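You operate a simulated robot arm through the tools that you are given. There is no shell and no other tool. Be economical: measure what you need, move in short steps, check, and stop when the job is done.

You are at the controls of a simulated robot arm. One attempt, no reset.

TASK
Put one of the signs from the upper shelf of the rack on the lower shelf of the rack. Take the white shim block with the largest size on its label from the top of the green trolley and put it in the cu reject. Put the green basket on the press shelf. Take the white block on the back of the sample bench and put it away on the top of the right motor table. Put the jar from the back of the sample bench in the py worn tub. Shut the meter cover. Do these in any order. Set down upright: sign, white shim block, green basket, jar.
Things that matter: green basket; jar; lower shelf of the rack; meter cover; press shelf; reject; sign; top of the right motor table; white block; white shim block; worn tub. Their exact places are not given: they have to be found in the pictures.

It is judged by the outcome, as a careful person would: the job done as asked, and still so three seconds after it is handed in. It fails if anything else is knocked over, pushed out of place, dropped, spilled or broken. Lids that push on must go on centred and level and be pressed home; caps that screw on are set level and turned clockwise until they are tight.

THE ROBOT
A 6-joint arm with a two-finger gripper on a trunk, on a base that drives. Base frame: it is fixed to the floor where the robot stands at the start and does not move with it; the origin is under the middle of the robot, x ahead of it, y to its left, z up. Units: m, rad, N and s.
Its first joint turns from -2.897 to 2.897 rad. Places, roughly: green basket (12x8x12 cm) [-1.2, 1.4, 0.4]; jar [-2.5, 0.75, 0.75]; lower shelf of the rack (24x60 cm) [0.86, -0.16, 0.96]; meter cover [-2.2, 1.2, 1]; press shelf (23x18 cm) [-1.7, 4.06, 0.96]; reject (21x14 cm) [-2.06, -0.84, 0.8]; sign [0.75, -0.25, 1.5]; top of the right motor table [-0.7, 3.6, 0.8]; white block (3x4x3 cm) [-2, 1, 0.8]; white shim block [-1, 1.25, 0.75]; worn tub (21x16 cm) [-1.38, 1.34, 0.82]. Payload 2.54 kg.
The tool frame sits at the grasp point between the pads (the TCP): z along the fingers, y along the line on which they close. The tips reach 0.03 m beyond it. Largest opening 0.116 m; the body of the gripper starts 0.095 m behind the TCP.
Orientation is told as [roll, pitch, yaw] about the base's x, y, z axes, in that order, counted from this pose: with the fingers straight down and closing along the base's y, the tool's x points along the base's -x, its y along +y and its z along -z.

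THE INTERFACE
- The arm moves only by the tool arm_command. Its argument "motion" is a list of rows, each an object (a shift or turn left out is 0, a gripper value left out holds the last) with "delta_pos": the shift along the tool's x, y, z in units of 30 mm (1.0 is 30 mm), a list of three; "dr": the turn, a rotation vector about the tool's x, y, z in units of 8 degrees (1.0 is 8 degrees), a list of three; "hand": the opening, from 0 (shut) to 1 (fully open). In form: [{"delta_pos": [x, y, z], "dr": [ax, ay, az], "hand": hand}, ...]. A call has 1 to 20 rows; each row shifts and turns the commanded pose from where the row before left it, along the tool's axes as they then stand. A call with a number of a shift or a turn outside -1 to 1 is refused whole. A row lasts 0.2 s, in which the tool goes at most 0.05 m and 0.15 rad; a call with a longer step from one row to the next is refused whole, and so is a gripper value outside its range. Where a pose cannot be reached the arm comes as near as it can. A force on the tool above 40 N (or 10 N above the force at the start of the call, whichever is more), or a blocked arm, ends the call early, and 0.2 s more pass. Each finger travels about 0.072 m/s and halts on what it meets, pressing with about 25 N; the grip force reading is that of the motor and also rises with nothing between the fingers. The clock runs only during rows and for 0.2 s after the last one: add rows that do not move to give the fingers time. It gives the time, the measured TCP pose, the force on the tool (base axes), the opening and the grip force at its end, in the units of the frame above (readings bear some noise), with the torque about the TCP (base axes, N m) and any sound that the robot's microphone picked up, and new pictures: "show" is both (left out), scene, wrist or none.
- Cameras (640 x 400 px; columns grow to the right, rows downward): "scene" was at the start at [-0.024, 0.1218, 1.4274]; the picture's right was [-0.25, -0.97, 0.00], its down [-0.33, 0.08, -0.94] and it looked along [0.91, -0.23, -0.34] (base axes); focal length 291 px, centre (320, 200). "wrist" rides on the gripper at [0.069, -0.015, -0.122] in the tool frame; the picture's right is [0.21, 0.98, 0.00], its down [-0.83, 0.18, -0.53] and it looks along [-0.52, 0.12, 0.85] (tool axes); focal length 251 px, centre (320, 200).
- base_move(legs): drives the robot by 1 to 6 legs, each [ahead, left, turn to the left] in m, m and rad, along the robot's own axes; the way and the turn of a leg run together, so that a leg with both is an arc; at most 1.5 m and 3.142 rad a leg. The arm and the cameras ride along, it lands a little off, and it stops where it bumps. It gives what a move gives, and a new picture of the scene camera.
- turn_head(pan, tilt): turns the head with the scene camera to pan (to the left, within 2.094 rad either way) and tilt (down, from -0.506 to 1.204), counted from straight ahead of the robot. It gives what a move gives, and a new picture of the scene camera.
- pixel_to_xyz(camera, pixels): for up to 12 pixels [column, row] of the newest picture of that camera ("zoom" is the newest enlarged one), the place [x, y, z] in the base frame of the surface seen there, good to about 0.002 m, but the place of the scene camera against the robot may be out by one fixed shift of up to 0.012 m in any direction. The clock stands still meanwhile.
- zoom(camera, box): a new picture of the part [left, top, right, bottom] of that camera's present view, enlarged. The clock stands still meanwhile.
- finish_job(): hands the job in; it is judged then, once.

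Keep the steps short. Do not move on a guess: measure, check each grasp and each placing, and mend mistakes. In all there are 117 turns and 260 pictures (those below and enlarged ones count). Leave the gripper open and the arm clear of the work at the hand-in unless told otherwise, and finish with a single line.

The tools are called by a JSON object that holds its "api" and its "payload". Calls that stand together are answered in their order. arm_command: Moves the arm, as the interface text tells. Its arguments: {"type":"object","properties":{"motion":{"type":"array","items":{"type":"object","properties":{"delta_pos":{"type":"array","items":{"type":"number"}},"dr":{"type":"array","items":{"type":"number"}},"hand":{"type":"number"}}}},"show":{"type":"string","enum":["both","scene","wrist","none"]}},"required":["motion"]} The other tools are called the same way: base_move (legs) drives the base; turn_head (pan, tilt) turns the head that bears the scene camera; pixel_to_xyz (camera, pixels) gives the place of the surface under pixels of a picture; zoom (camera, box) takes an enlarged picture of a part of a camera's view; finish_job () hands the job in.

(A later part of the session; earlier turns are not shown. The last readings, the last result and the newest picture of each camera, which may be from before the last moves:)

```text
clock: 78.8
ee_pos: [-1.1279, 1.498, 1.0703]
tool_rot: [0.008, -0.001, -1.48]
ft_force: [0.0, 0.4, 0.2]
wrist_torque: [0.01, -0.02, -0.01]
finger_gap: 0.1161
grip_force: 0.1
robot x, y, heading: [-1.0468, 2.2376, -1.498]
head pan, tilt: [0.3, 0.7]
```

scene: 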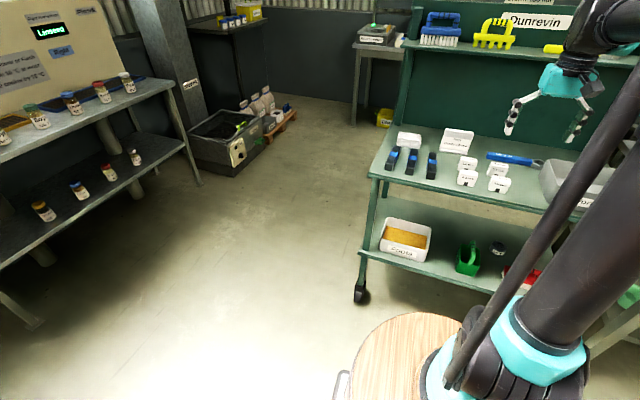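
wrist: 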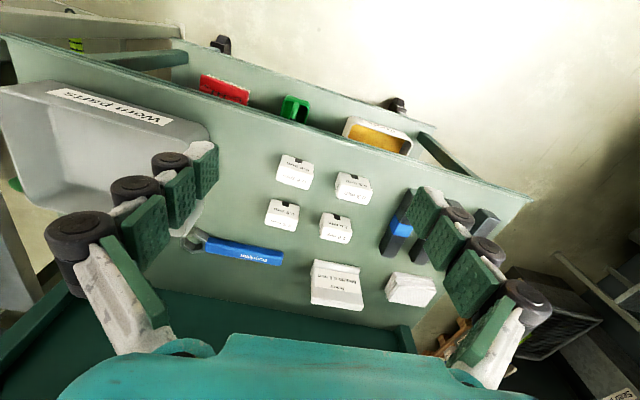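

{"api": "zoom", "payload": {"camera": "wrist", "box": [250, 140, 390, 250]}}

{"api": "zoom", "payload": {"camera": "scene", "box": [440, 145, 530, 200]}}

{"api": "pixel_to_xyz", "payload": {"camera": "wrist", "pixels": [[294, 171], [353, 187], [282, 214], [336, 227], [250, 180], [268, 207], [300, 214], [282, 205], [280, 225], [295, 105], [215, 90], [430, 180]]}}

```text
3.64 times, centred on (320, 195) of wrist
```

zoom: 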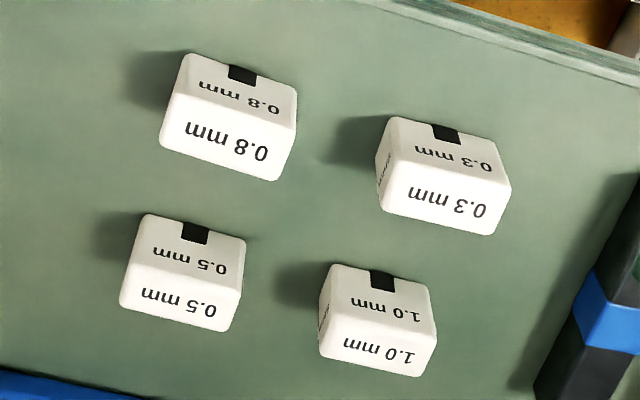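

```text
7.11 times, centred on (485, 172) of scene
```

zoom: 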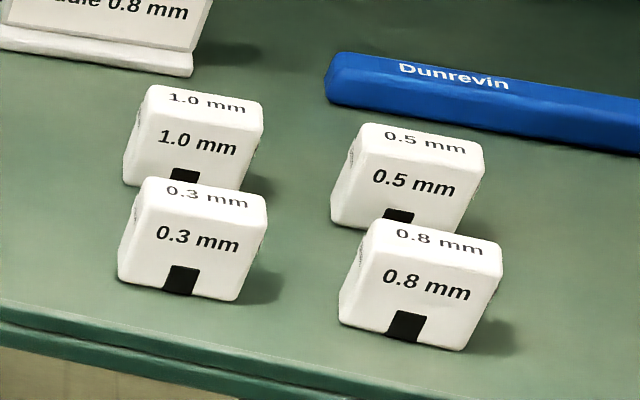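

```text
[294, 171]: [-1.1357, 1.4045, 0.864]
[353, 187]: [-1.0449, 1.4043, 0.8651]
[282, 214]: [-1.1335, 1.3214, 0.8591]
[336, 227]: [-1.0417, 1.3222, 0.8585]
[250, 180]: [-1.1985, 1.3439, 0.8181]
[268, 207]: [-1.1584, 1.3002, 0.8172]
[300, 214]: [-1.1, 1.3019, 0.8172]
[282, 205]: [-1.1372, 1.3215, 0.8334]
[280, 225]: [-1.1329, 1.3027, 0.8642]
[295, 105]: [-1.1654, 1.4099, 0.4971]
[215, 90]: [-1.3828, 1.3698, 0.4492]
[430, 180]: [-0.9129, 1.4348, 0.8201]
```

The largest is 1.0 mm at about (−1.04, 1.31). I square the hand and go above it at z≈0.97.

{"api": "arm_command", "payload": {"motion": [{"dr": [0, 0, 0.65], "delta_pos": [-0.85, 0.42, 0]}, {"delta_pos": [-0.85, 0.42, 0]}, {"delta_pos": [-0.85, 0.42, 0.4]}, {"delta_pos": [-0.85, 0.42, 0.7]}, {"delta_pos": [-0.85, 0.42, 0.7]}, {"delta_pos": [-0.85, 0.42, 0.7]}, {"delta_pos": [-0.85, 0.42, 0.7]}], "show": "wrist"}}

{"api": "pixel_to_xyz", "payload": {"camera": "wrist", "pixels": [[320, 200], [320, 180], [320, 220], [320, 240], [320, 260], [280, 240], [300, 240], [340, 240], [360, 240]]}}

```text
clock: 80.4
ee_pos: [-1.0365, 1.323, 0.9783]
tool_rot: [0.006, -0.002, -1.573]
ft_force: [-0.7, 0.4, 0.2]
wrist_torque: [-0.04, 0.0, -0.01]
finger_gap: 0.116
grip_force: 0.0
robot x, y, heading: [-1.039, 2.2357, -1.495]
head pan, tilt: [0.3, 0.7]
```

wrist: 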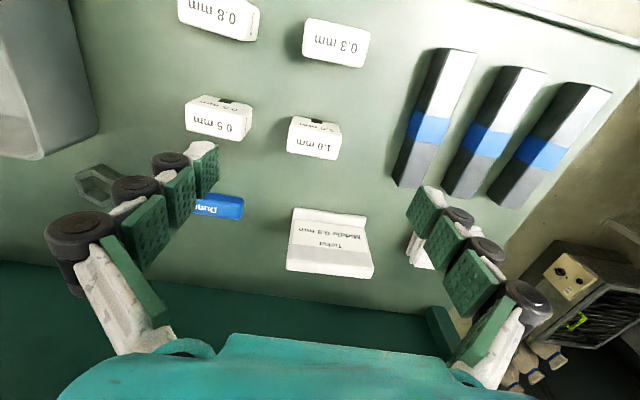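

```text
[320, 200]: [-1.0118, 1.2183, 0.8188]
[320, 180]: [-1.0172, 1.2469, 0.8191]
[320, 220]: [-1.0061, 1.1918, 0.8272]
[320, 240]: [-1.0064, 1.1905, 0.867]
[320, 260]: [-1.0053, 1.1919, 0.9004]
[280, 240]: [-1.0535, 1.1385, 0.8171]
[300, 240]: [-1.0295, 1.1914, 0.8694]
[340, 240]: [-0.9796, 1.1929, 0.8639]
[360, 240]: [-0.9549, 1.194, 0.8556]
```

{"api": "pixel_to_xyz", "payload": {"camera": "wrist", "pixels": [[292, 128], [289, 148], [338, 152], [338, 136], [312, 133], [312, 155], [313, 122], [316, 145], [250, 118], [247, 138], [305, 60], [365, 65]]}}

```text
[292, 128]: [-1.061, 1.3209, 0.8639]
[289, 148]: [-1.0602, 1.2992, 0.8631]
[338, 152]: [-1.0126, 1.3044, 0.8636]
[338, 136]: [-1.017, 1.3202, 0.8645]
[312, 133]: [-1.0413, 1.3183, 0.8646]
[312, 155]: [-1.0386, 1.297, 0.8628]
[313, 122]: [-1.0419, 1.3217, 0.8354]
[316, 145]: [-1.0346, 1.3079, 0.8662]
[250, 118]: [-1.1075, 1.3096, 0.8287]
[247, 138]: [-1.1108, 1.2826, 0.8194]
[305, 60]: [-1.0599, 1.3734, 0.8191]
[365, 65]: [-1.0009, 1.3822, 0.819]
```

Block 1.0: x −1.062…−1.013, y 1.296–1.322, top 0.866. Narrow fingers to 0.08, descend to z 0.857, close.

{"api": "arm_command", "payload": {"motion": [{"hand": 0.69, "delta_pos": [-0.5, -0.05, 0]}, {}, {"delta_pos": [0, 0, 0.8]}, {"delta_pos": [0, 0, 0.8]}, {"delta_pos": [0, 0, 0.8]}, {"delta_pos": [0, 0, 0.8]}, {"delta_pos": [0, 0, 0.83]}, {"hand": 0.2}, {}, {}, {}], "show": "wrist"}}

```text
clock: 82.8
ee_pos: [-1.0379, 1.3074, 0.8542]
tool_rot: [0.007, 0.0, -1.571]
ft_force: [0.2, 0.2, 0.4]
wrist_torque: [-0.03, 0.0, -0.02]
finger_gap: 0.0507
grip_force: 25.0
robot x, y, heading: [-1.047, 2.2362, -1.497]
head pan, tilt: [0.3, 0.7]
```

wrist: 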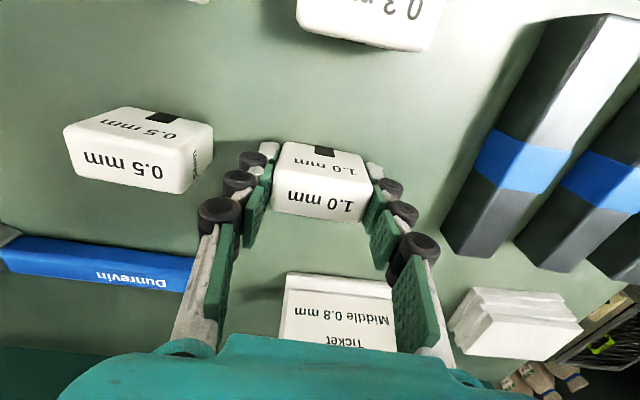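

Gripped. Lift 0.25 and retract.

{"api": "arm_command", "payload": {"motion": [{"delta_pos": [0, 0, -0.85]}, {"delta_pos": [0, 0, -0.85]}, {"delta_pos": [0, 0, -0.85]}, {"delta_pos": [0, 0, -0.85]}, {"delta_pos": [0.6, 0, -0.85]}, {"delta_pos": [0.6, 0, -0.85]}, {"delta_pos": [0.6, 0, -0.85]}, {"delta_pos": [0.6, 0, -0.85]}, {"delta_pos": [0.6, 0, -0.85]}, {"delta_pos": [0.6, 0, -0.85]}], "show": "wrist"}}

{"api": "turn_head", "payload": {"pan": -0.9, "tilt": 0.5}}

```text
clock: 85.0
ee_pos: [-1.0392, 1.4137, 1.1074]
tool_rot: [0.005, -0.001, -1.571]
ft_force: [-0.2, -0.2, -0.3]
wrist_torque: [0.06, 0.01, 0.0]
finger_gap: 0.0508
grip_force: 24.9
robot x, y, heading: [-1.0452, 2.236, -1.497]
head pan, tilt: [0.3, 0.7]
```

wrist: 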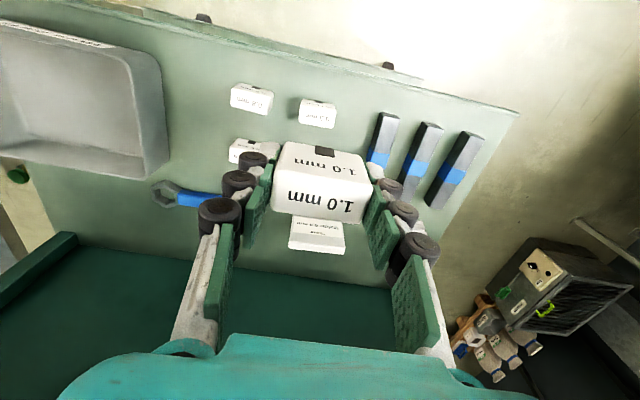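

```text
clock: 86.4
ee_pos: [-1.0403, 1.413, 1.1072]
tool_rot: [0.006, 0.0, -1.571]
ft_force: [-0.5, 0.9, -1.1]
wrist_torque: [0.0, 0.01, 0.0]
finger_gap: 0.0507
grip_force: 25.0
robot x, y, heading: [-1.0445, 2.2349, -1.5]
head pan, tilt: [-0.901, 0.499]
```

scene: 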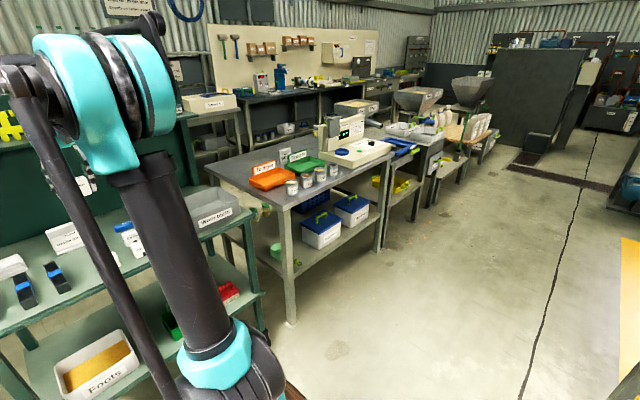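

{"api": "zoom", "payload": {"camera": "scene", "box": [190, 90, 430, 240]}}

{"api": "pixel_to_xyz", "payload": {"camera": "scene", "pixels": [[205, 168], [283, 205], [392, 165], [325, 120], [283, 155], [350, 150], [345, 145], [362, 104], [210, 100], [238, 118], [330, 130], [300, 245]]}}

```text
2.67 times, centred on (310, 165) of scene
```

zoom: 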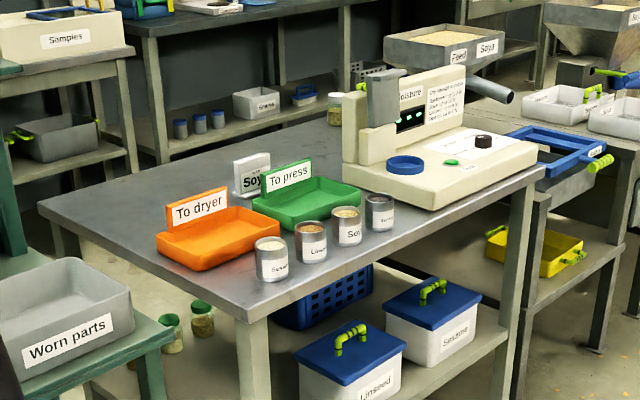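

```text
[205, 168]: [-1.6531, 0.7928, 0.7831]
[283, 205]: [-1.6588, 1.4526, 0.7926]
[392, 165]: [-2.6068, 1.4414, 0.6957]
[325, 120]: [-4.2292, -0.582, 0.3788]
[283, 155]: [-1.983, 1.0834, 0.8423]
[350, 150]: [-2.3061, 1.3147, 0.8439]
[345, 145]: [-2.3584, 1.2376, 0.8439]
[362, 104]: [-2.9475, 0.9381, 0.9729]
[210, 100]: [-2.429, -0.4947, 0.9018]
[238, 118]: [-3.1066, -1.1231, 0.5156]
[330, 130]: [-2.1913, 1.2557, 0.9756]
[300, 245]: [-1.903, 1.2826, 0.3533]
```

Bench layout known. I raise the hand a bit, then drive around the trolley into the aisle towards the wall bench with the reject at (−2.06, −0.84).

{"api": "arm_command", "payload": {"motion": [{"delta_pos": [0.5, 0, -0.9]}, {"delta_pos": [0.5, 0, -0.9]}, {"delta_pos": [0.5, 0, -0.9]}], "show": "none"}}

{"api": "base_move", "payload": {"legs": [[-0.15, 0, -0.07], [0, 0.95, 0], [1.5, 0, 0], [0.4, 0, 0], [0, 0, -1.571]]}}

{"api": "turn_head", "payload": {"pan": 0.6, "tilt": 0.35}}

```text
clock: 87.2
ee_pos: [-1.0395, 1.46, 1.1926]
tool_rot: [0.006, -0.001, -1.57]
ft_force: [0.5, -0.8, -0.5]
wrist_torque: [0.04, 0.02, -0.01]
finger_gap: 0.0511
grip_force: 24.7
robot x, y, heading: [-1.0403, 2.2394, -1.495]
head pan, tilt: [-0.901, 0.499]
```

```text
clock: 105.9
ee_pos: [-0.8773, 0.5471, 1.1921]
tool_rot: [0.005, -0.002, 3.092]
ft_force: [0.0, 0.2, -0.5]
wrist_torque: [0.01, 0.01, -0.01]
finger_gap: 0.0509
grip_force: 24.7
robot x, y, heading: [-0.0999, 0.5149, -3.123]
head pan, tilt: [-0.901, 0.499]
```

scene: 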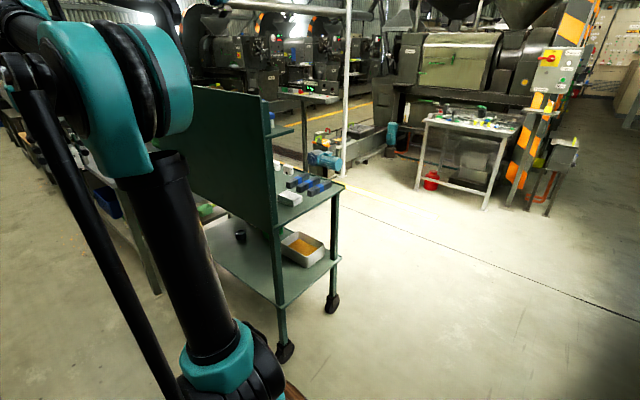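

```text
clock: 107.5
ee_pos: [-0.8772, 0.5482, 1.1933]
tool_rot: [0.006, -0.001, 3.092]
ft_force: [-0.5, -0.1, -1.6]
wrist_torque: [0.01, 0.0, -0.02]
finger_gap: 0.0508
grip_force: 24.8
robot x, y, heading: [-0.1002, 0.5107, -3.123]
head pan, tilt: [0.6, 0.351]
```

scene: 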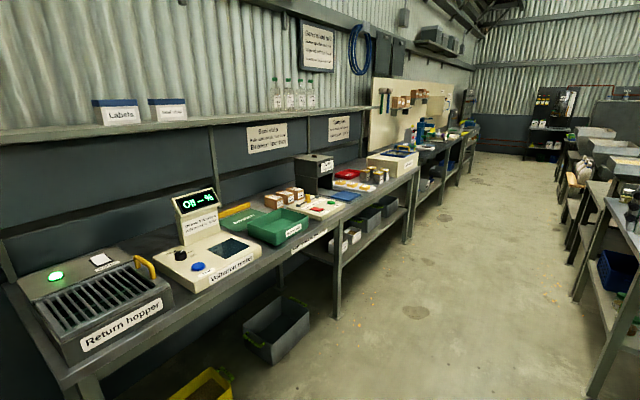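

{"api": "zoom", "payload": {"camera": "scene", "box": [230, 120, 430, 250]}}

{"api": "pixel_to_xyz", "payload": {"camera": "scene", "pixels": [[275, 228], [346, 173], [353, 185], [310, 165], [318, 208], [392, 160], [372, 175], [404, 178], [440, 160], [600, 310], [610, 240]]}}

```text
3.08 times, centred on (330, 185) of scene
```

zoom: 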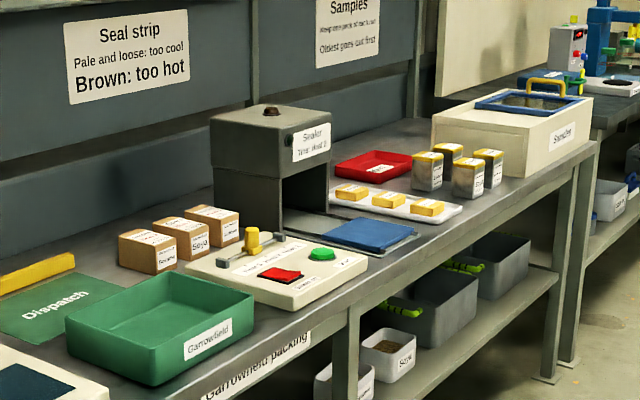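

```text
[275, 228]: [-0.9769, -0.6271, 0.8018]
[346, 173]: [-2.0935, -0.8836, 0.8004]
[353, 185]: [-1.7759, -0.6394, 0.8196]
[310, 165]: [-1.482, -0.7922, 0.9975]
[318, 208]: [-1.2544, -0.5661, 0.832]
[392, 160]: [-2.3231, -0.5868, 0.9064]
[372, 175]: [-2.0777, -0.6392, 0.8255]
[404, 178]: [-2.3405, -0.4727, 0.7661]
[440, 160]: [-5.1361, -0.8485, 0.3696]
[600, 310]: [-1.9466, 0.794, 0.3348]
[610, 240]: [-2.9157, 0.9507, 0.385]
```

The red tray at (−2.09, −0.87) is the reject. I drive to about (−2.06, 0.1) and turn to face it.

{"api": "base_move", "payload": {"legs": [[0, 0, -0.018], [1.4, 0.25, 0], [0.56, 0.2, 0]]}}

{"api": "base_move", "payload": {"legs": [[0, 0, 1.571]]}}

{"api": "turn_head", "payload": {"pan": 0.15, "tilt": 0.6}}

{"api": "arm_command", "payload": {"motion": [{}], "show": "wrist"}}

```text
clock: 118.0
ee_pos: [-2.8498, 0.0852, 1.1928]
tool_rot: [0.008, -0.001, 3.081]
ft_force: [0.7, 0.0, 0.0]
wrist_torque: [0.0, -0.05, -0.01]
finger_gap: 0.051
grip_force: 24.9
robot x, y, heading: [-2.0743, 0.0433, -3.129]
head pan, tilt: [0.6, 0.351]
```

scene: 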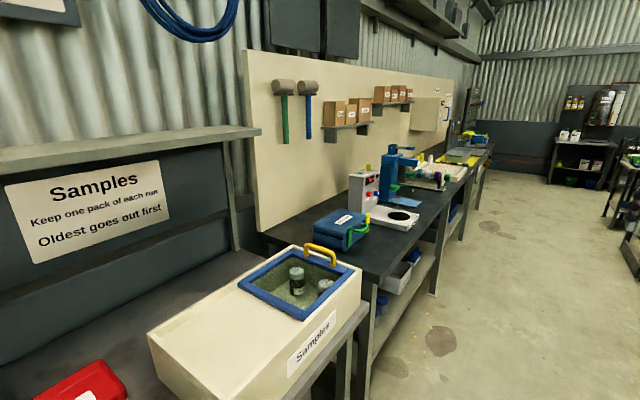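

```text
clock: 122.2
ee_pos: [-2.1248, -0.7346, 1.1933]
tool_rot: [0.007, -0.001, -1.637]
ft_force: [0.4, -0.3, -0.6]
wrist_torque: [-0.03, -0.04, -0.01]
finger_gap: 0.051
grip_force: 24.9
robot x, y, heading: [-2.0725, 0.044, -1.566]
head pan, tilt: [0.6, 0.351]
```

scene: 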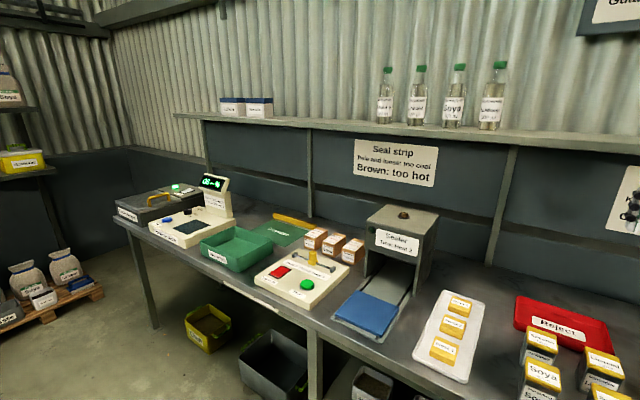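

```text
clock: 123.1
ee_pos: [-2.1226, -0.7356, 1.1931]
tool_rot: [0.007, -0.002, -1.637]
ft_force: [0.6, 0.3, -0.4]
wrist_torque: [-0.03, -0.01, -0.04]
finger_gap: 0.0507
grip_force: 25.2
robot x, y, heading: [-2.0752, 0.0384, -1.562]
head pan, tilt: [0.15, 0.6]
```

scene: 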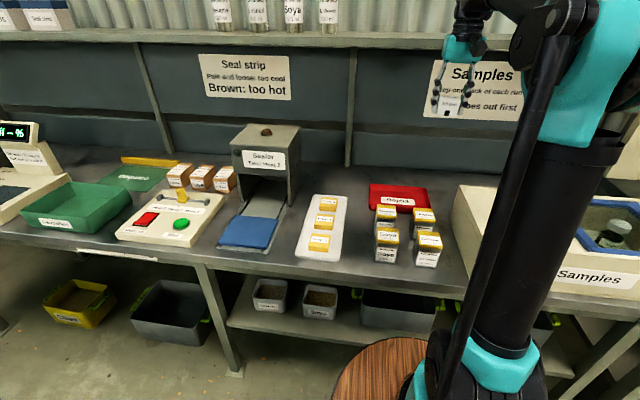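

```text
clock: 123.5
ee_pos: [-2.1234, -0.7349, 1.193]
tool_rot: [0.007, -0.001, -1.637]
ft_force: [0.3, 0.1, -1.8]
wrist_torque: [0.03, 0.02, 0.02]
finger_gap: 0.0506
grip_force: 25.5
robot x, y, heading: [-2.0729, 0.0432, -1.567]
head pan, tilt: [0.15, 0.6]
```

wrist: 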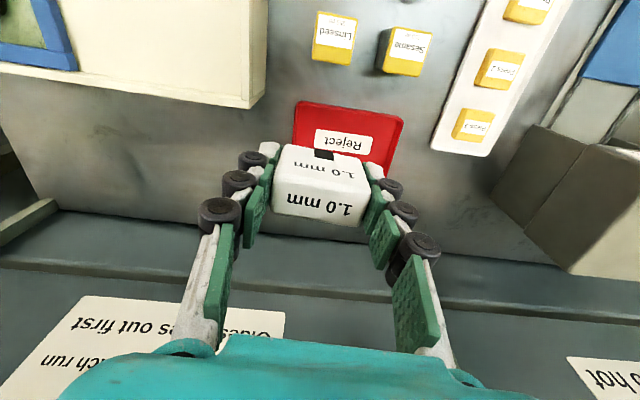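

{"api": "pixel_to_xyz", "payload": {"camera": "wrist", "pixels": [[298, 103], [402, 120], [300, 115], [345, 120], [390, 150], [330, 112], [345, 100], [388, 165], [332, 50], [402, 65], [335, 30], [260, 90]]}}

{"api": "zoom", "payload": {"camera": "scene", "box": [350, 170, 470, 280]}}

{"api": "pixel_to_xyz", "payload": {"camera": "scene", "pixels": [[370, 187], [426, 190], [372, 208], [400, 190], [386, 212], [415, 192]]}}

```text
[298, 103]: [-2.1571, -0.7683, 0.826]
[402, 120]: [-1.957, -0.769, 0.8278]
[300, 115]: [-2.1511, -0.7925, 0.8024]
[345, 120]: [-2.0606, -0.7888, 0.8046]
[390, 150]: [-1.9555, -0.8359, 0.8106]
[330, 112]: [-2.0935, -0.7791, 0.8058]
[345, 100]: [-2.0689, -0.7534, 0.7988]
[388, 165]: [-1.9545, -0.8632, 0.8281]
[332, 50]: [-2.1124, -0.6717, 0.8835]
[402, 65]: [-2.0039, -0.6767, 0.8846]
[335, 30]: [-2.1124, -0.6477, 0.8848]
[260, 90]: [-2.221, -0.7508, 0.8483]
```

```text
3.64 times, centred on (410, 225) of scene
```

zoom: 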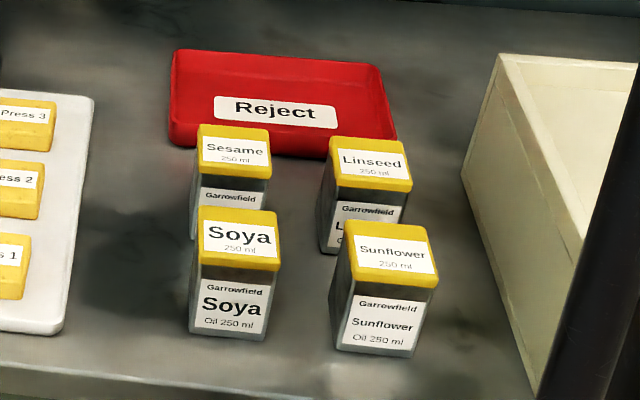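

```text
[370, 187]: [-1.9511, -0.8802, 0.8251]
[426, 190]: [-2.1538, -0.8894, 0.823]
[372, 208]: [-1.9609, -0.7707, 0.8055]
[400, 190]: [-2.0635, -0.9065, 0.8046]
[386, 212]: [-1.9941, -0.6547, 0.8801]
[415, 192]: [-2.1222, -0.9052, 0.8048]
```

Reject tray: x −2.16…−1.95, y −0.905…−0.768, floor ≈0.803. Move above its middle and down to z 0.90.

{"api": "arm_command", "payload": {"motion": [{"dr": [0, 0, -0.47], "delta_pos": [-0.92, 0.57, 0]}, {"delta_pos": [-0.92, 0.57, 0]}, {"delta_pos": [-0.92, 0.57, 0]}, {"delta_pos": [-0.92, 0.57, 0]}, {"delta_pos": [0, 0, 0.97]}, {"delta_pos": [0, 0, 0.97]}, {"delta_pos": [0, 0, 0.97]}, {"delta_pos": [0, 0, 0.97]}, {"delta_pos": [0, 0, 0.97]}, {"delta_pos": [0, 0, 0.97]}, {"delta_pos": [0, 0, 0.97]}, {"delta_pos": [0, 0, 0.97]}, {"delta_pos": [0, 0, 0.97]}, {"delta_pos": [0, 0, 0.97]}]}}

```text
clock: 126.5
ee_pos: [-2.0557, -0.8432, 0.9027]
tool_rot: [0.007, 0.0, -1.572]
ft_force: [-0.8, -0.4, -0.8]
wrist_torque: [-0.04, -0.02, -0.01]
finger_gap: 0.051
grip_force: 25.3
robot x, y, heading: [-2.0758, 0.0412, -1.565]
head pan, tilt: [0.15, 0.6]
```

scene: 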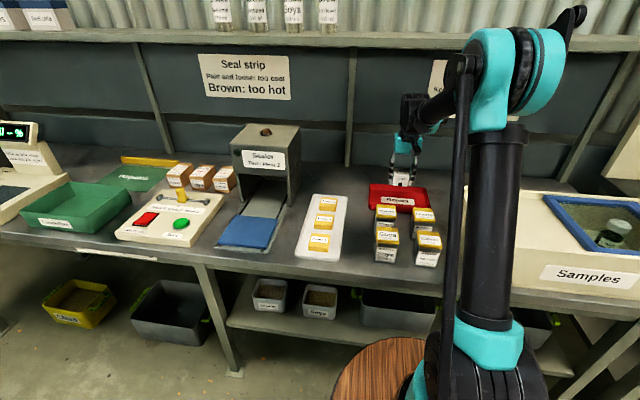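
wrist: 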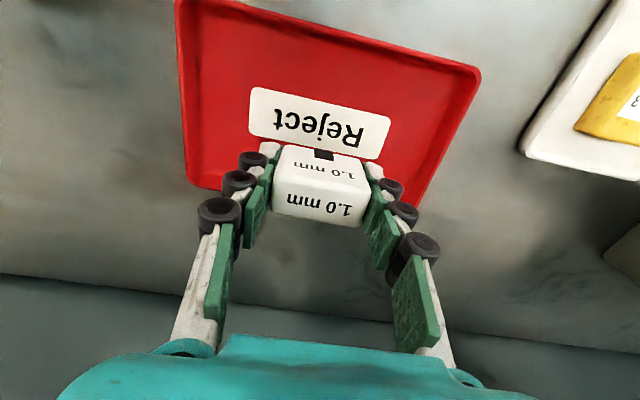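

Above the tray. Lower until contact.

{"api": "arm_command", "payload": {"motion": [{"delta_pos": [0, 0, 0.8]}, {"delta_pos": [0, 0, 0.8]}, {"delta_pos": [0, 0, 0.3]}, {"delta_pos": [0, 0, 0.15]}, {"delta_pos": [0, 0, 0.1]}], "show": "wrist"}}

```text
clock: 127.7
ee_pos: [-2.0536, -0.8453, 0.8388]
tool_rot: [0.007, -0.005, -1.573]
ft_force: [0.7, -3.4, 23.6]
wrist_torque: [-0.09, -0.01, 0.02]
finger_gap: 0.051
grip_force: 24.7
robot x, y, heading: [-2.0737, 0.0421, -1.567]
head pan, tilt: [0.15, 0.6]
```

wrist: 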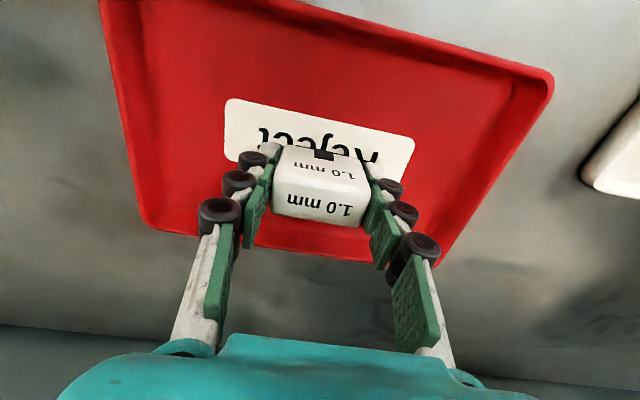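

Contact at 23.6 N on the tray floor. Open gently and lift.

{"api": "arm_command", "payload": {"motion": [{"delta_pos": [0, 0, -0.05], "hand": 0.65}, {}, {}, {"delta_pos": [0, 0, -0.9]}, {"delta_pos": [0, 0, -0.9]}, {"delta_pos": [0, 0, -0.9]}, {"delta_pos": [0, 0, -0.9]}, {"delta_pos": [0, 0, -0.9]}, {"delta_pos": [0, 0, -0.9]}, {"delta_pos": [0.5, 0, -0.9]}, {"delta_pos": [0.5, 0, -0.9]}, {"delta_pos": [0.5, 0, -0.9]}, {"delta_pos": [0.5, 0, -0.9]}, {"delta_pos": [0.5, 0, -0.9]}], "show": "wrist"}}

```text
clock: 130.7
ee_pos: [-2.0572, -0.774, 1.1382]
tool_rot: [0.008, -0.002, -1.573]
ft_force: [-0.1, -0.4, 0.3]
wrist_torque: [0.04, 0.01, -0.01]
finger_gap: 0.0754
grip_force: 0.1
robot x, y, heading: [-2.0742, 0.0407, -1.562]
head pan, tilt: [0.15, 0.6]
```

wrist: 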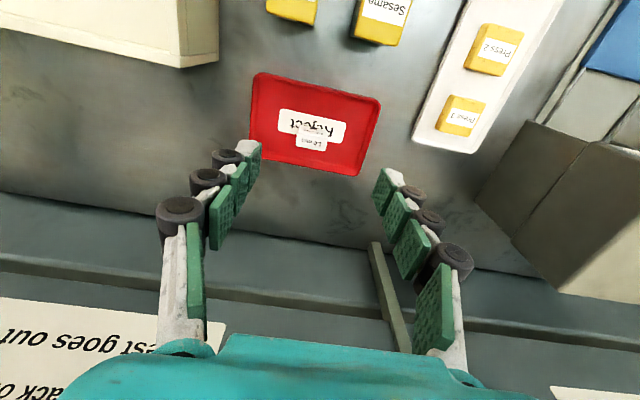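

Shim block sits upright in the reject tray. Next the jar at the back of the sample bench: raise the hand and turn around in the aisle.

{"api": "arm_command", "payload": {"motion": [{"delta_pos": [0.6, 0, -0.9]}, {"delta_pos": [0.6, 0, -0.9]}, {"delta_pos": [0, 0, -0.9], "hand": 1}], "show": "none"}}

{"api": "base_move", "payload": {"legs": [[0, 0, 3.13]]}}

{"api": "turn_head", "payload": {"pan": 0.3, "tilt": 0.7}}

{"api": "arm_command", "payload": {"motion": [{}], "show": "wrist"}}

```text
clock: 131.5
ee_pos: [-2.0585, -0.7377, 1.2163]
tool_rot: [0.007, -0.002, -1.573]
ft_force: [0.1, -0.1, -0.1]
wrist_torque: [0.01, 0.01, 0.0]
finger_gap: 0.1157
grip_force: 0.0
robot x, y, heading: [-2.0786, 0.0399, -1.565]
head pan, tilt: [0.15, 0.6]
```

```text
clock: 139.3
ee_pos: [-2.1279, 0.8161, 1.2164]
tool_rot: [0.006, -0.002, 1.616]
ft_force: [-0.1, 0.4, 0.4]
wrist_torque: [-0.02, 0.0, 0.03]
finger_gap: 0.1159
grip_force: 0.1
robot x, y, heading: [-2.0743, 0.0429, 1.623]
head pan, tilt: [0.15, 0.6]
```

scene: 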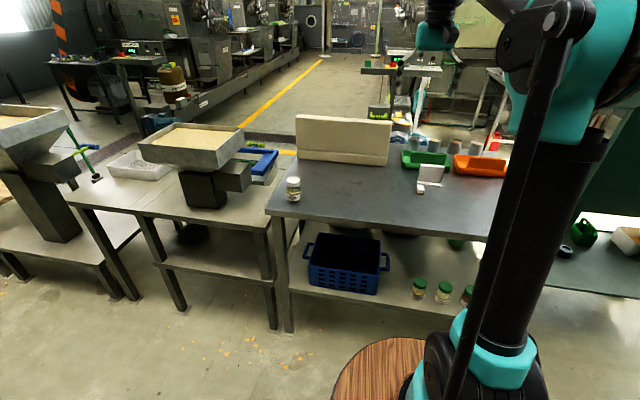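

```text
clock: 140.0
ee_pos: [-2.1276, 0.8161, 1.2163]
tool_rot: [0.006, -0.002, 1.617]
ft_force: [0.2, -0.5, -0.3]
wrist_torque: [0.0, 0.01, 0.03]
finger_gap: 0.1158
grip_force: 0.0
robot x, y, heading: [-2.0756, 0.0382, 1.616]
head pan, tilt: [0.3, 0.7]
```

scene: 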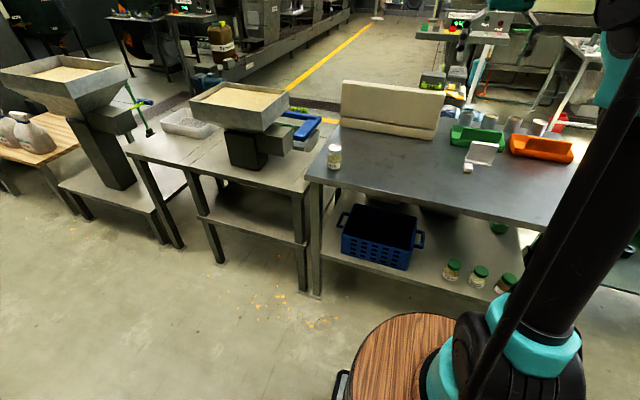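

```text
clock: 140.4
ee_pos: [-2.1268, 0.816, 1.2161]
tool_rot: [0.007, -0.002, 1.617]
ft_force: [0.0, -0.4, -0.5]
wrist_torque: [-0.03, 0.01, -0.01]
finger_gap: 0.1159
grip_force: 0.0
robot x, y, heading: [-2.0726, 0.0385, 1.622]
head pan, tilt: [0.3, 0.7]
```

wrist: 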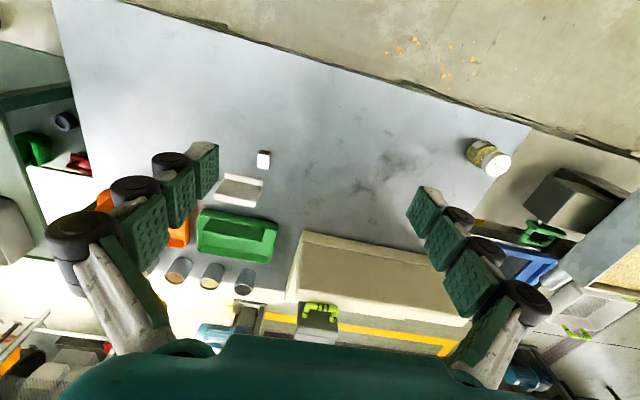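

{"api": "zoom", "payload": {"camera": "wrist", "box": [190, 130, 350, 250]}}

{"api": "zoom", "payload": {"camera": "scene", "box": [310, 70, 580, 240]}}

{"api": "pixel_to_xyz", "payload": {"camera": "wrist", "pixels": [[263, 158], [260, 153], [268, 165], [242, 188], [498, 162], [482, 150], [475, 165], [490, 145], [318, 315], [320, 308], [500, 130], [380, 270]]}}

{"api": "pixel_to_xyz", "payload": {"camera": "scene", "pixels": [[334, 146], [334, 165], [327, 155], [341, 155], [467, 168], [313, 180], [390, 90]]}}

```text
3.33 times, centred on (270, 190) of wrist
```

zoom: 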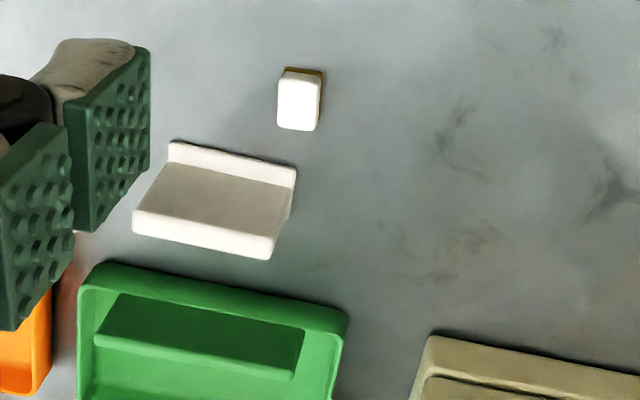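

```text
2.35 times, centred on (445, 155) of scene
```

zoom: 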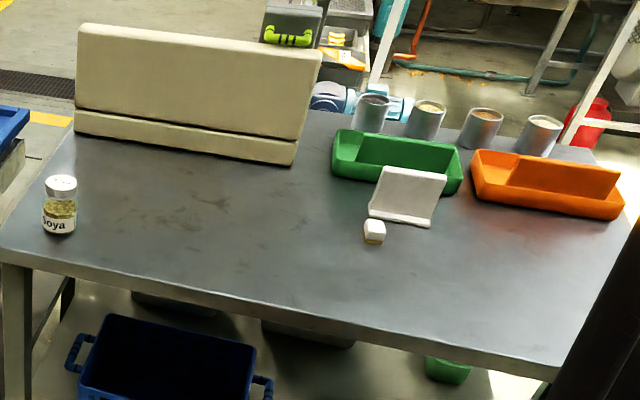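

```text
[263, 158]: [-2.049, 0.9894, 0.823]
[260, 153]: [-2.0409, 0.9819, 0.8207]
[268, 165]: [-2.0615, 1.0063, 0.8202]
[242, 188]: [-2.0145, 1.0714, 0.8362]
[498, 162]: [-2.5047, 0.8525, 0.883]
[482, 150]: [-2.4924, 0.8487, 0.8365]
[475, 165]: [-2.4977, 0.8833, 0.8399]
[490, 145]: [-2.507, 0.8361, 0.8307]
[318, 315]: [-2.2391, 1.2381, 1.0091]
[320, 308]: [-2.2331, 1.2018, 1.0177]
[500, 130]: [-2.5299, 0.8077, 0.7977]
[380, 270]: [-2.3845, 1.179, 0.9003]
```

```text
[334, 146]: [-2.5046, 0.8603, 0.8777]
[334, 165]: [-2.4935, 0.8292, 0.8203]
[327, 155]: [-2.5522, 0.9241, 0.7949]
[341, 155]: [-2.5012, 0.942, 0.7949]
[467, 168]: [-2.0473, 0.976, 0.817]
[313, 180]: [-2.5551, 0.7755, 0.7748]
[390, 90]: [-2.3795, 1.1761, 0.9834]
```

Jar "Soya": lid centre ≈(−2.505, 0.853), top z 0.883. I strafe the base left 0.42 and square it.

{"api": "base_move", "payload": {"legs": [[0, 0, -0.05], [-0.06, 0.42, 0]]}}

{"api": "arm_command", "payload": {"motion": [{"delta_pos": [0, 0, 0.8]}, {"delta_pos": [0, 0, 0.8]}], "show": "wrist"}}

```text
clock: 143.4
ee_pos: [-2.5149, 0.7568, 1.2161]
tool_rot: [0.007, -0.001, 1.571]
ft_force: [-0.4, 0.7, 0.4]
wrist_torque: [0.01, 0.01, -0.01]
finger_gap: 0.1159
grip_force: 0.0
robot x, y, heading: [-2.4991, -0.0222, 1.58]
head pan, tilt: [0.3, 0.7]
```

scene: 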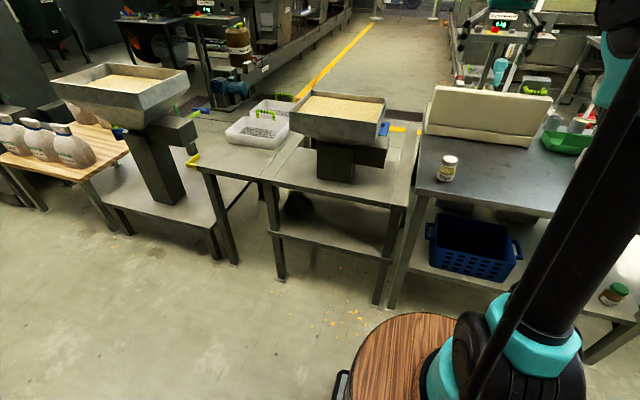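

```text
clock: 144.1
ee_pos: [-2.5165, 0.7552, 1.1696]
tool_rot: [0.008, -0.003, 1.569]
ft_force: [0.5, 0.3, 0.7]
wrist_torque: [0.02, 0.0, 0.01]
finger_gap: 0.1159
grip_force: 0.0
robot x, y, heading: [-2.4976, -0.022, 1.571]
head pan, tilt: [0.3, 0.7]
```

wrist: 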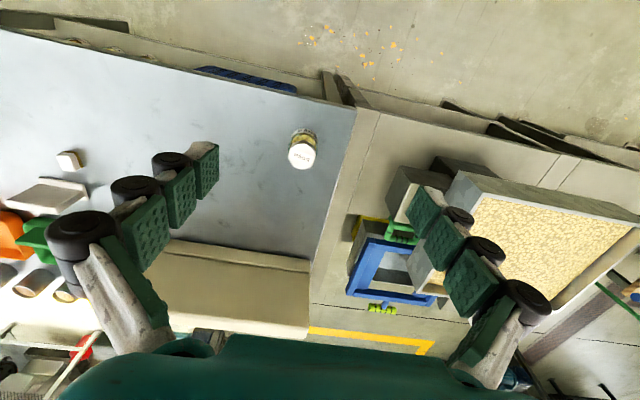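

{"api": "pixel_to_xyz", "payload": {"camera": "wrist", "pixels": [[301, 155], [291, 155], [314, 155], [302, 143], [302, 168], [306, 132], [455, 180], [450, 230], [400, 190], [420, 215], [400, 235], [375, 280]]}}

{"api": "zoom", "payload": {"camera": "wrist", "box": [270, 115, 340, 185]}}

```text
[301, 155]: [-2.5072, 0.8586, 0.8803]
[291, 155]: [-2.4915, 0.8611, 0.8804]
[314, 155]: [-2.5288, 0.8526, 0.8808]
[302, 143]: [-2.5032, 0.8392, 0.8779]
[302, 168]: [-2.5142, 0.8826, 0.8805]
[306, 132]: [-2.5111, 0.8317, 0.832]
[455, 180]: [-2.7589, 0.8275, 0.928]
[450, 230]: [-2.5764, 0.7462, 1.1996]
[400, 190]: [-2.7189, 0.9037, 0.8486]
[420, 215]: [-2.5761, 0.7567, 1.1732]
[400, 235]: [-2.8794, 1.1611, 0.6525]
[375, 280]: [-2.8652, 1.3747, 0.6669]
```

```text
5.71 times, centred on (305, 150) of wrist
```

zoom: 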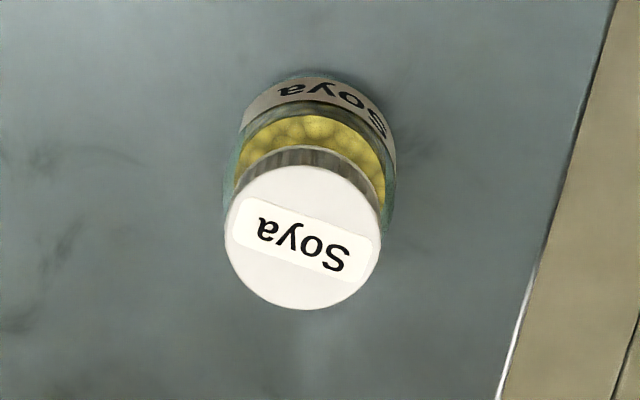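

Lid centre (−2.509, 0.861). Move above and descend to z≈0.84 around the body.

{"api": "arm_command", "payload": {"motion": [{"delta_pos": [-0.875, -0.06, 0]}, {"delta_pos": [-0.875, -0.06, 0]}, {"delta_pos": [-0.875, -0.06, 0]}, {"delta_pos": [-0.875, -0.06, 0]}, {"delta_pos": [0, 0, 1]}, {"delta_pos": [0, 0, 1]}, {"delta_pos": [0, 0, 1]}, {"delta_pos": [0, 0, 1]}, {"delta_pos": [0, 0, 1]}, {"delta_pos": [0, 0, 1]}, {"delta_pos": [0, 0, 1]}, {"delta_pos": [0, 0, 1]}, {"delta_pos": [0, 0, 1]}, {"delta_pos": [0, 0, 1]}, {"delta_pos": [0, 0, 0.95]}], "show": "wrist"}}

```text
clock: 147.2
ee_pos: [-2.5129, 0.8629, 0.838]
tool_rot: [0.007, -0.002, 1.569]
ft_force: [-0.4, -0.5, 0.5]
wrist_torque: [0.02, 0.0, 0.0]
finger_gap: 0.1159
grip_force: 0.0
robot x, y, heading: [-2.4955, -0.0215, 1.576]
head pan, tilt: [0.3, 0.7]
```

wrist: 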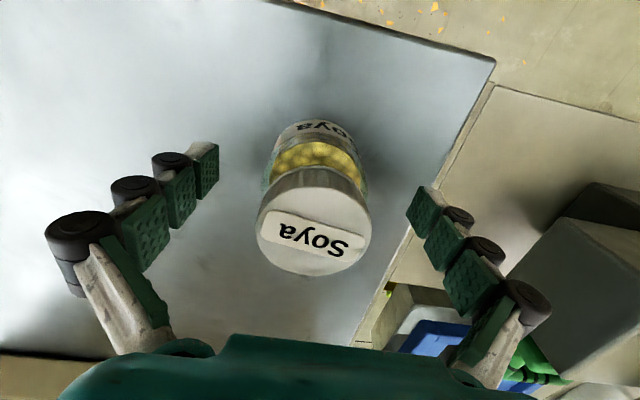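

Jar is between the pads. Close.

{"api": "arm_command", "payload": {"motion": [{"hand": 0.3}, {}, {}, {}, {}], "show": "wrist"}}

```text
clock: 148.4
ee_pos: [-2.5118, 0.864, 0.8382]
tool_rot: [0.008, -0.002, 1.571]
ft_force: [0.6, -0.2, 0.1]
wrist_torque: [-0.01, 0.01, -0.01]
finger_gap: 0.0544
grip_force: 25.2
robot x, y, heading: [-2.497, -0.0214, 1.575]
head pan, tilt: [0.3, 0.7]
```

wrist: 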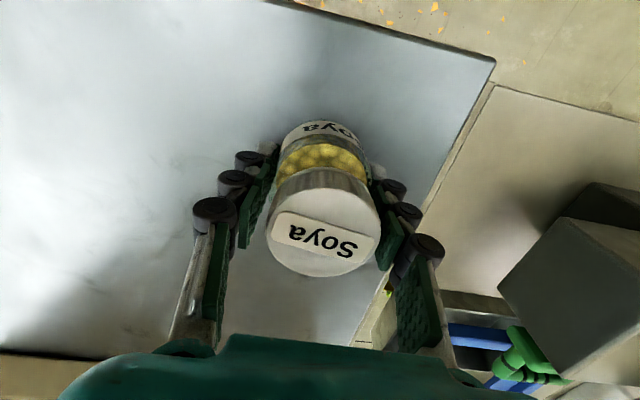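

Held (0.0544). Lift to z≈1.2 and retract.

{"api": "arm_command", "payload": {"motion": [{"delta_pos": [0, 0, -0.9]}, {"delta_pos": [0, 0, -0.9]}, {"delta_pos": [0, 0, -0.9]}, {"delta_pos": [0, 0, -0.9]}, {"delta_pos": [0, 0, -0.9]}, {"delta_pos": [0, 0, -0.9]}, {"delta_pos": [0.4, 0, -0.9]}, {"delta_pos": [0.4, 0, -0.9]}, {"delta_pos": [0.4, 0, -0.9]}, {"delta_pos": [0.4, 0, -0.9]}, {"delta_pos": [0.4, 0, -0.9]}, {"delta_pos": [0.4, 0, -0.9]}, {"delta_pos": [0.4, 0, -0.9]}], "show": "none"}}

{"api": "base_move", "payload": {"legs": [[0, 0, -1.571], [1.2, 0.2, 0], [1.2, 0.05, 0], [0, 0, 1.571]]}}

```text
clock: 151.2
ee_pos: [-2.5085, 0.7784, 1.1894]
tool_rot: [0.006, -0.001, 1.57]
ft_force: [0.0, 0.4, -0.8]
wrist_torque: [-0.04, -0.01, -0.01]
finger_gap: 0.0548
grip_force: 25.0
robot x, y, heading: [-2.4986, -0.0233, 1.577]
head pan, tilt: [0.3, 0.7]
```

```text
clock: 170.6
ee_pos: [-0.1173, 1.0428, 1.1886]
tool_rot: [0.006, -0.002, 1.565]
ft_force: [0.7, -0.1, -2.3]
wrist_torque: [0.01, 0.03, 0.01]
finger_gap: 0.0545
grip_force: 24.8
robot x, y, heading: [-0.1159, 0.2419, 1.574]
head pan, tilt: [0.3, 0.7]
```

scene: 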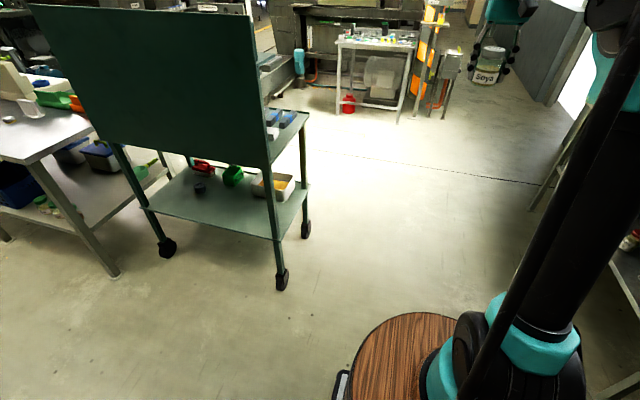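

{"api": "base_move", "payload": {"legs": [[1.1, 0, 0], [1.05, 0, 0], [0, 0, 1.571], [1.25, 0, 0], [0, 0, 1.571]]}}

{"api": "arm_command", "payload": {"motion": [{}], "show": "wrist"}}

```text
clock: 194.7
ee_pos: [-1.3927, 1.6826, 1.1882]
tool_rot: [0.007, -0.002, -1.666]
ft_force: [-0.4, 0.2, -0.9]
wrist_torque: [0.0, -0.01, 0.01]
finger_gap: 0.0547
grip_force: 24.9
robot x, y, heading: [-1.3295, 2.4783, -1.658]
head pan, tilt: [0.3, 0.7]
```

scene: 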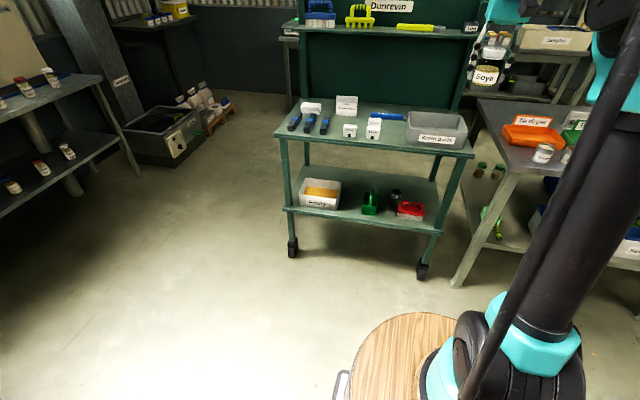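

```text
clock: 195.1
ee_pos: [-1.3928, 1.6822, 1.1891]
tool_rot: [0.007, -0.001, -1.665]
ft_force: [-0.6, 1.1, -1.6]
wrist_torque: [-0.01, 0.0, 0.01]
finger_gap: 0.0546
grip_force: 25.1
robot x, y, heading: [-1.3297, 2.4747, -1.655]
head pan, tilt: [0.3, 0.7]
```

wrist: 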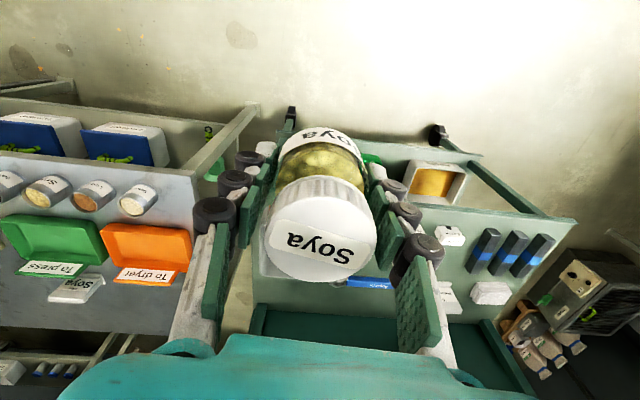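

{"api": "base_move", "payload": {"legs": [[0, 0, 0.085], [0.23, -0.03, 0]]}}

{"api": "zoom", "payload": {"camera": "scene", "box": [380, 70, 640, 250]}}

```text
clock: 197.3
ee_pos: [-1.3576, 1.4489, 1.1899]
tool_rot: [0.007, -0.003, -1.581]
ft_force: [-0.1, 0.3, -1.0]
wrist_torque: [0.04, -0.01, -0.02]
finger_gap: 0.0547
grip_force: 25.6
robot x, y, heading: [-1.3588, 2.2476, -1.578]
head pan, tilt: [0.3, 0.7]
```

scene: 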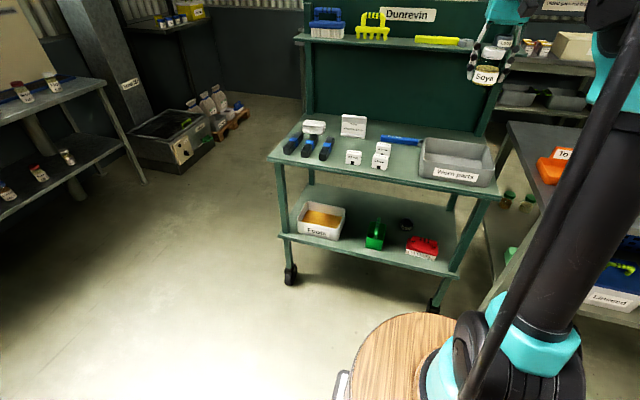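

```text
2.22 times, centred on (510, 160) of scene
```

zoom: 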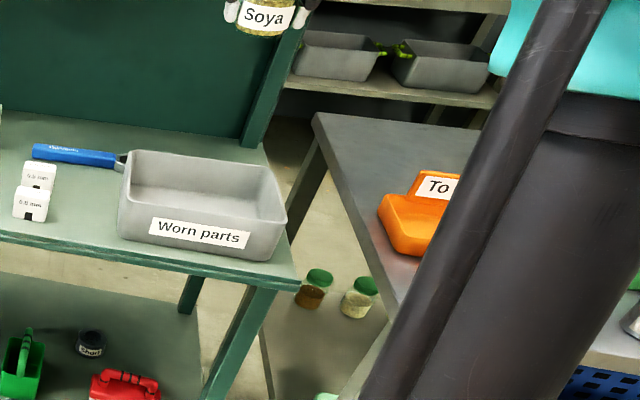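

{"api": "pixel_to_xyz", "payload": {"camera": "scene", "pixels": [[460, 155], [440, 155], [423, 141], [487, 146], [420, 162], [492, 183], [455, 140], [440, 42], [480, 50], [470, 158], [330, 225]]}}

```text
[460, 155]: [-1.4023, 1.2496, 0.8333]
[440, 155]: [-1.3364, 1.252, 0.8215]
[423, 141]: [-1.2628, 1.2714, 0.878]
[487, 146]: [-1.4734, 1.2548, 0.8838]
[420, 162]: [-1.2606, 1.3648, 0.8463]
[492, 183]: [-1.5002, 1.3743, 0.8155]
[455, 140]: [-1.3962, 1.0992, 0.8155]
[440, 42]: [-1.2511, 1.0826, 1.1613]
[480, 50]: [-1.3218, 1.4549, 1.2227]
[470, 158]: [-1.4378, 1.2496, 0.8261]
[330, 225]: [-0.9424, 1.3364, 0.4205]
```

Tub: x −1.485…−1.26, y ≈1.25–1.42, rim 0.88, floor ≈0.82. Centre the jar above it and lower to z 0.92.

{"api": "arm_command", "payload": {"motion": [{"delta_pos": [-0.95, -0.14, 0]}, {"delta_pos": [-0.95, -0.14, 0]}, {"delta_pos": [-0.95, -0.14, 0]}, {"delta_pos": [-0.95, -0.14, 0]}, {"delta_pos": [0, 0, 0.9]}, {"delta_pos": [0, 0, 0.9]}, {"delta_pos": [0, 0, 0.9]}, {"delta_pos": [0, 0, 0.9]}, {"delta_pos": [0, 0, 0.9]}, {"delta_pos": [0, 0, 0.9]}, {"delta_pos": [0, 0, 0.9]}, {"delta_pos": [0, 0, 0.9]}]}}

```text
clock: 199.9
ee_pos: [-1.3732, 1.3349, 0.9737]
tool_rot: [0.006, -0.001, -1.583]
ft_force: [0.3, -0.1, -0.9]
wrist_torque: [0.01, -0.01, -0.03]
finger_gap: 0.0547
grip_force: 25.0
robot x, y, heading: [-1.3621, 2.2492, -1.575]
head pan, tilt: [0.3, 0.7]
```

scene: 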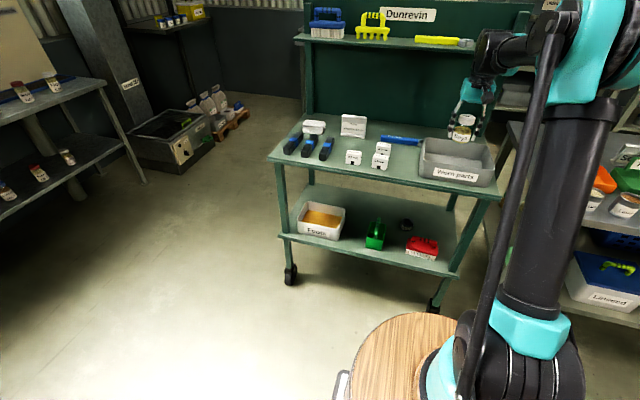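
wrist: 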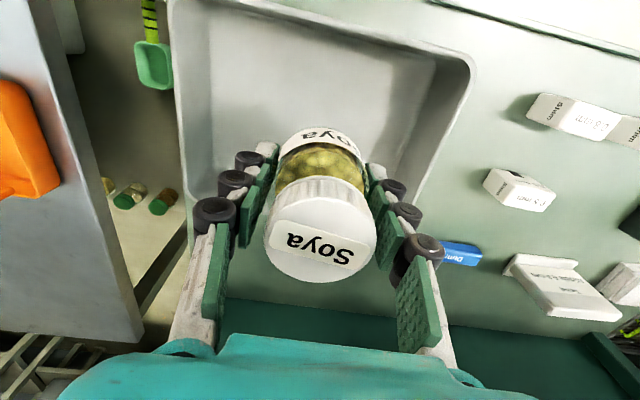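

{"api": "pixel_to_xyz", "payload": {"camera": "wrist", "pixels": [[325, 20], [180, 60], [465, 60], [240, 80], [400, 60], [200, 195], [425, 195], [400, 195], [320, 100]]}}

```text
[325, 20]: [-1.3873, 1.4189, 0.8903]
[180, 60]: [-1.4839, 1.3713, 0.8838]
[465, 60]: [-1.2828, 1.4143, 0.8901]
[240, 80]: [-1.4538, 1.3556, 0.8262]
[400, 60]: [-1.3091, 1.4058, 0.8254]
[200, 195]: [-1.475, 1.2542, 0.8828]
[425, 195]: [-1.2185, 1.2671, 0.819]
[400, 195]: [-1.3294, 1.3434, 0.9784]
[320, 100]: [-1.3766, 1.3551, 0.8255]
```

Centred; floor at 0.8255 so contact at TCP ≈0.868. Lower.

{"api": "arm_command", "payload": {"motion": [{"delta_pos": [0, 0, 0.9]}, {"delta_pos": [0, 0, 0.9]}, {"delta_pos": [0, 0, 0.9]}, {"delta_pos": [0, 0, 0.5]}, {"delta_pos": [0, 0, 0.2]}, {"delta_pos": [0, 0, 0.15]}], "show": "wrist"}}

```text
clock: 201.3
ee_pos: [-1.3736, 1.3345, 0.8664]
tool_rot: [0.008, -0.003, -1.581]
ft_force: [1.1, -0.1, -0.6]
wrist_torque: [0.0, -0.04, 0.01]
finger_gap: 0.0544
grip_force: 25.0
robot x, y, heading: [-1.3612, 2.2486, -1.575]
head pan, tilt: [0.3, 0.7]
```

wrist: 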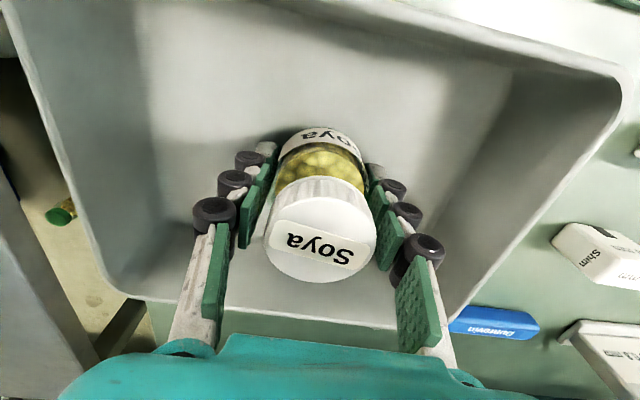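

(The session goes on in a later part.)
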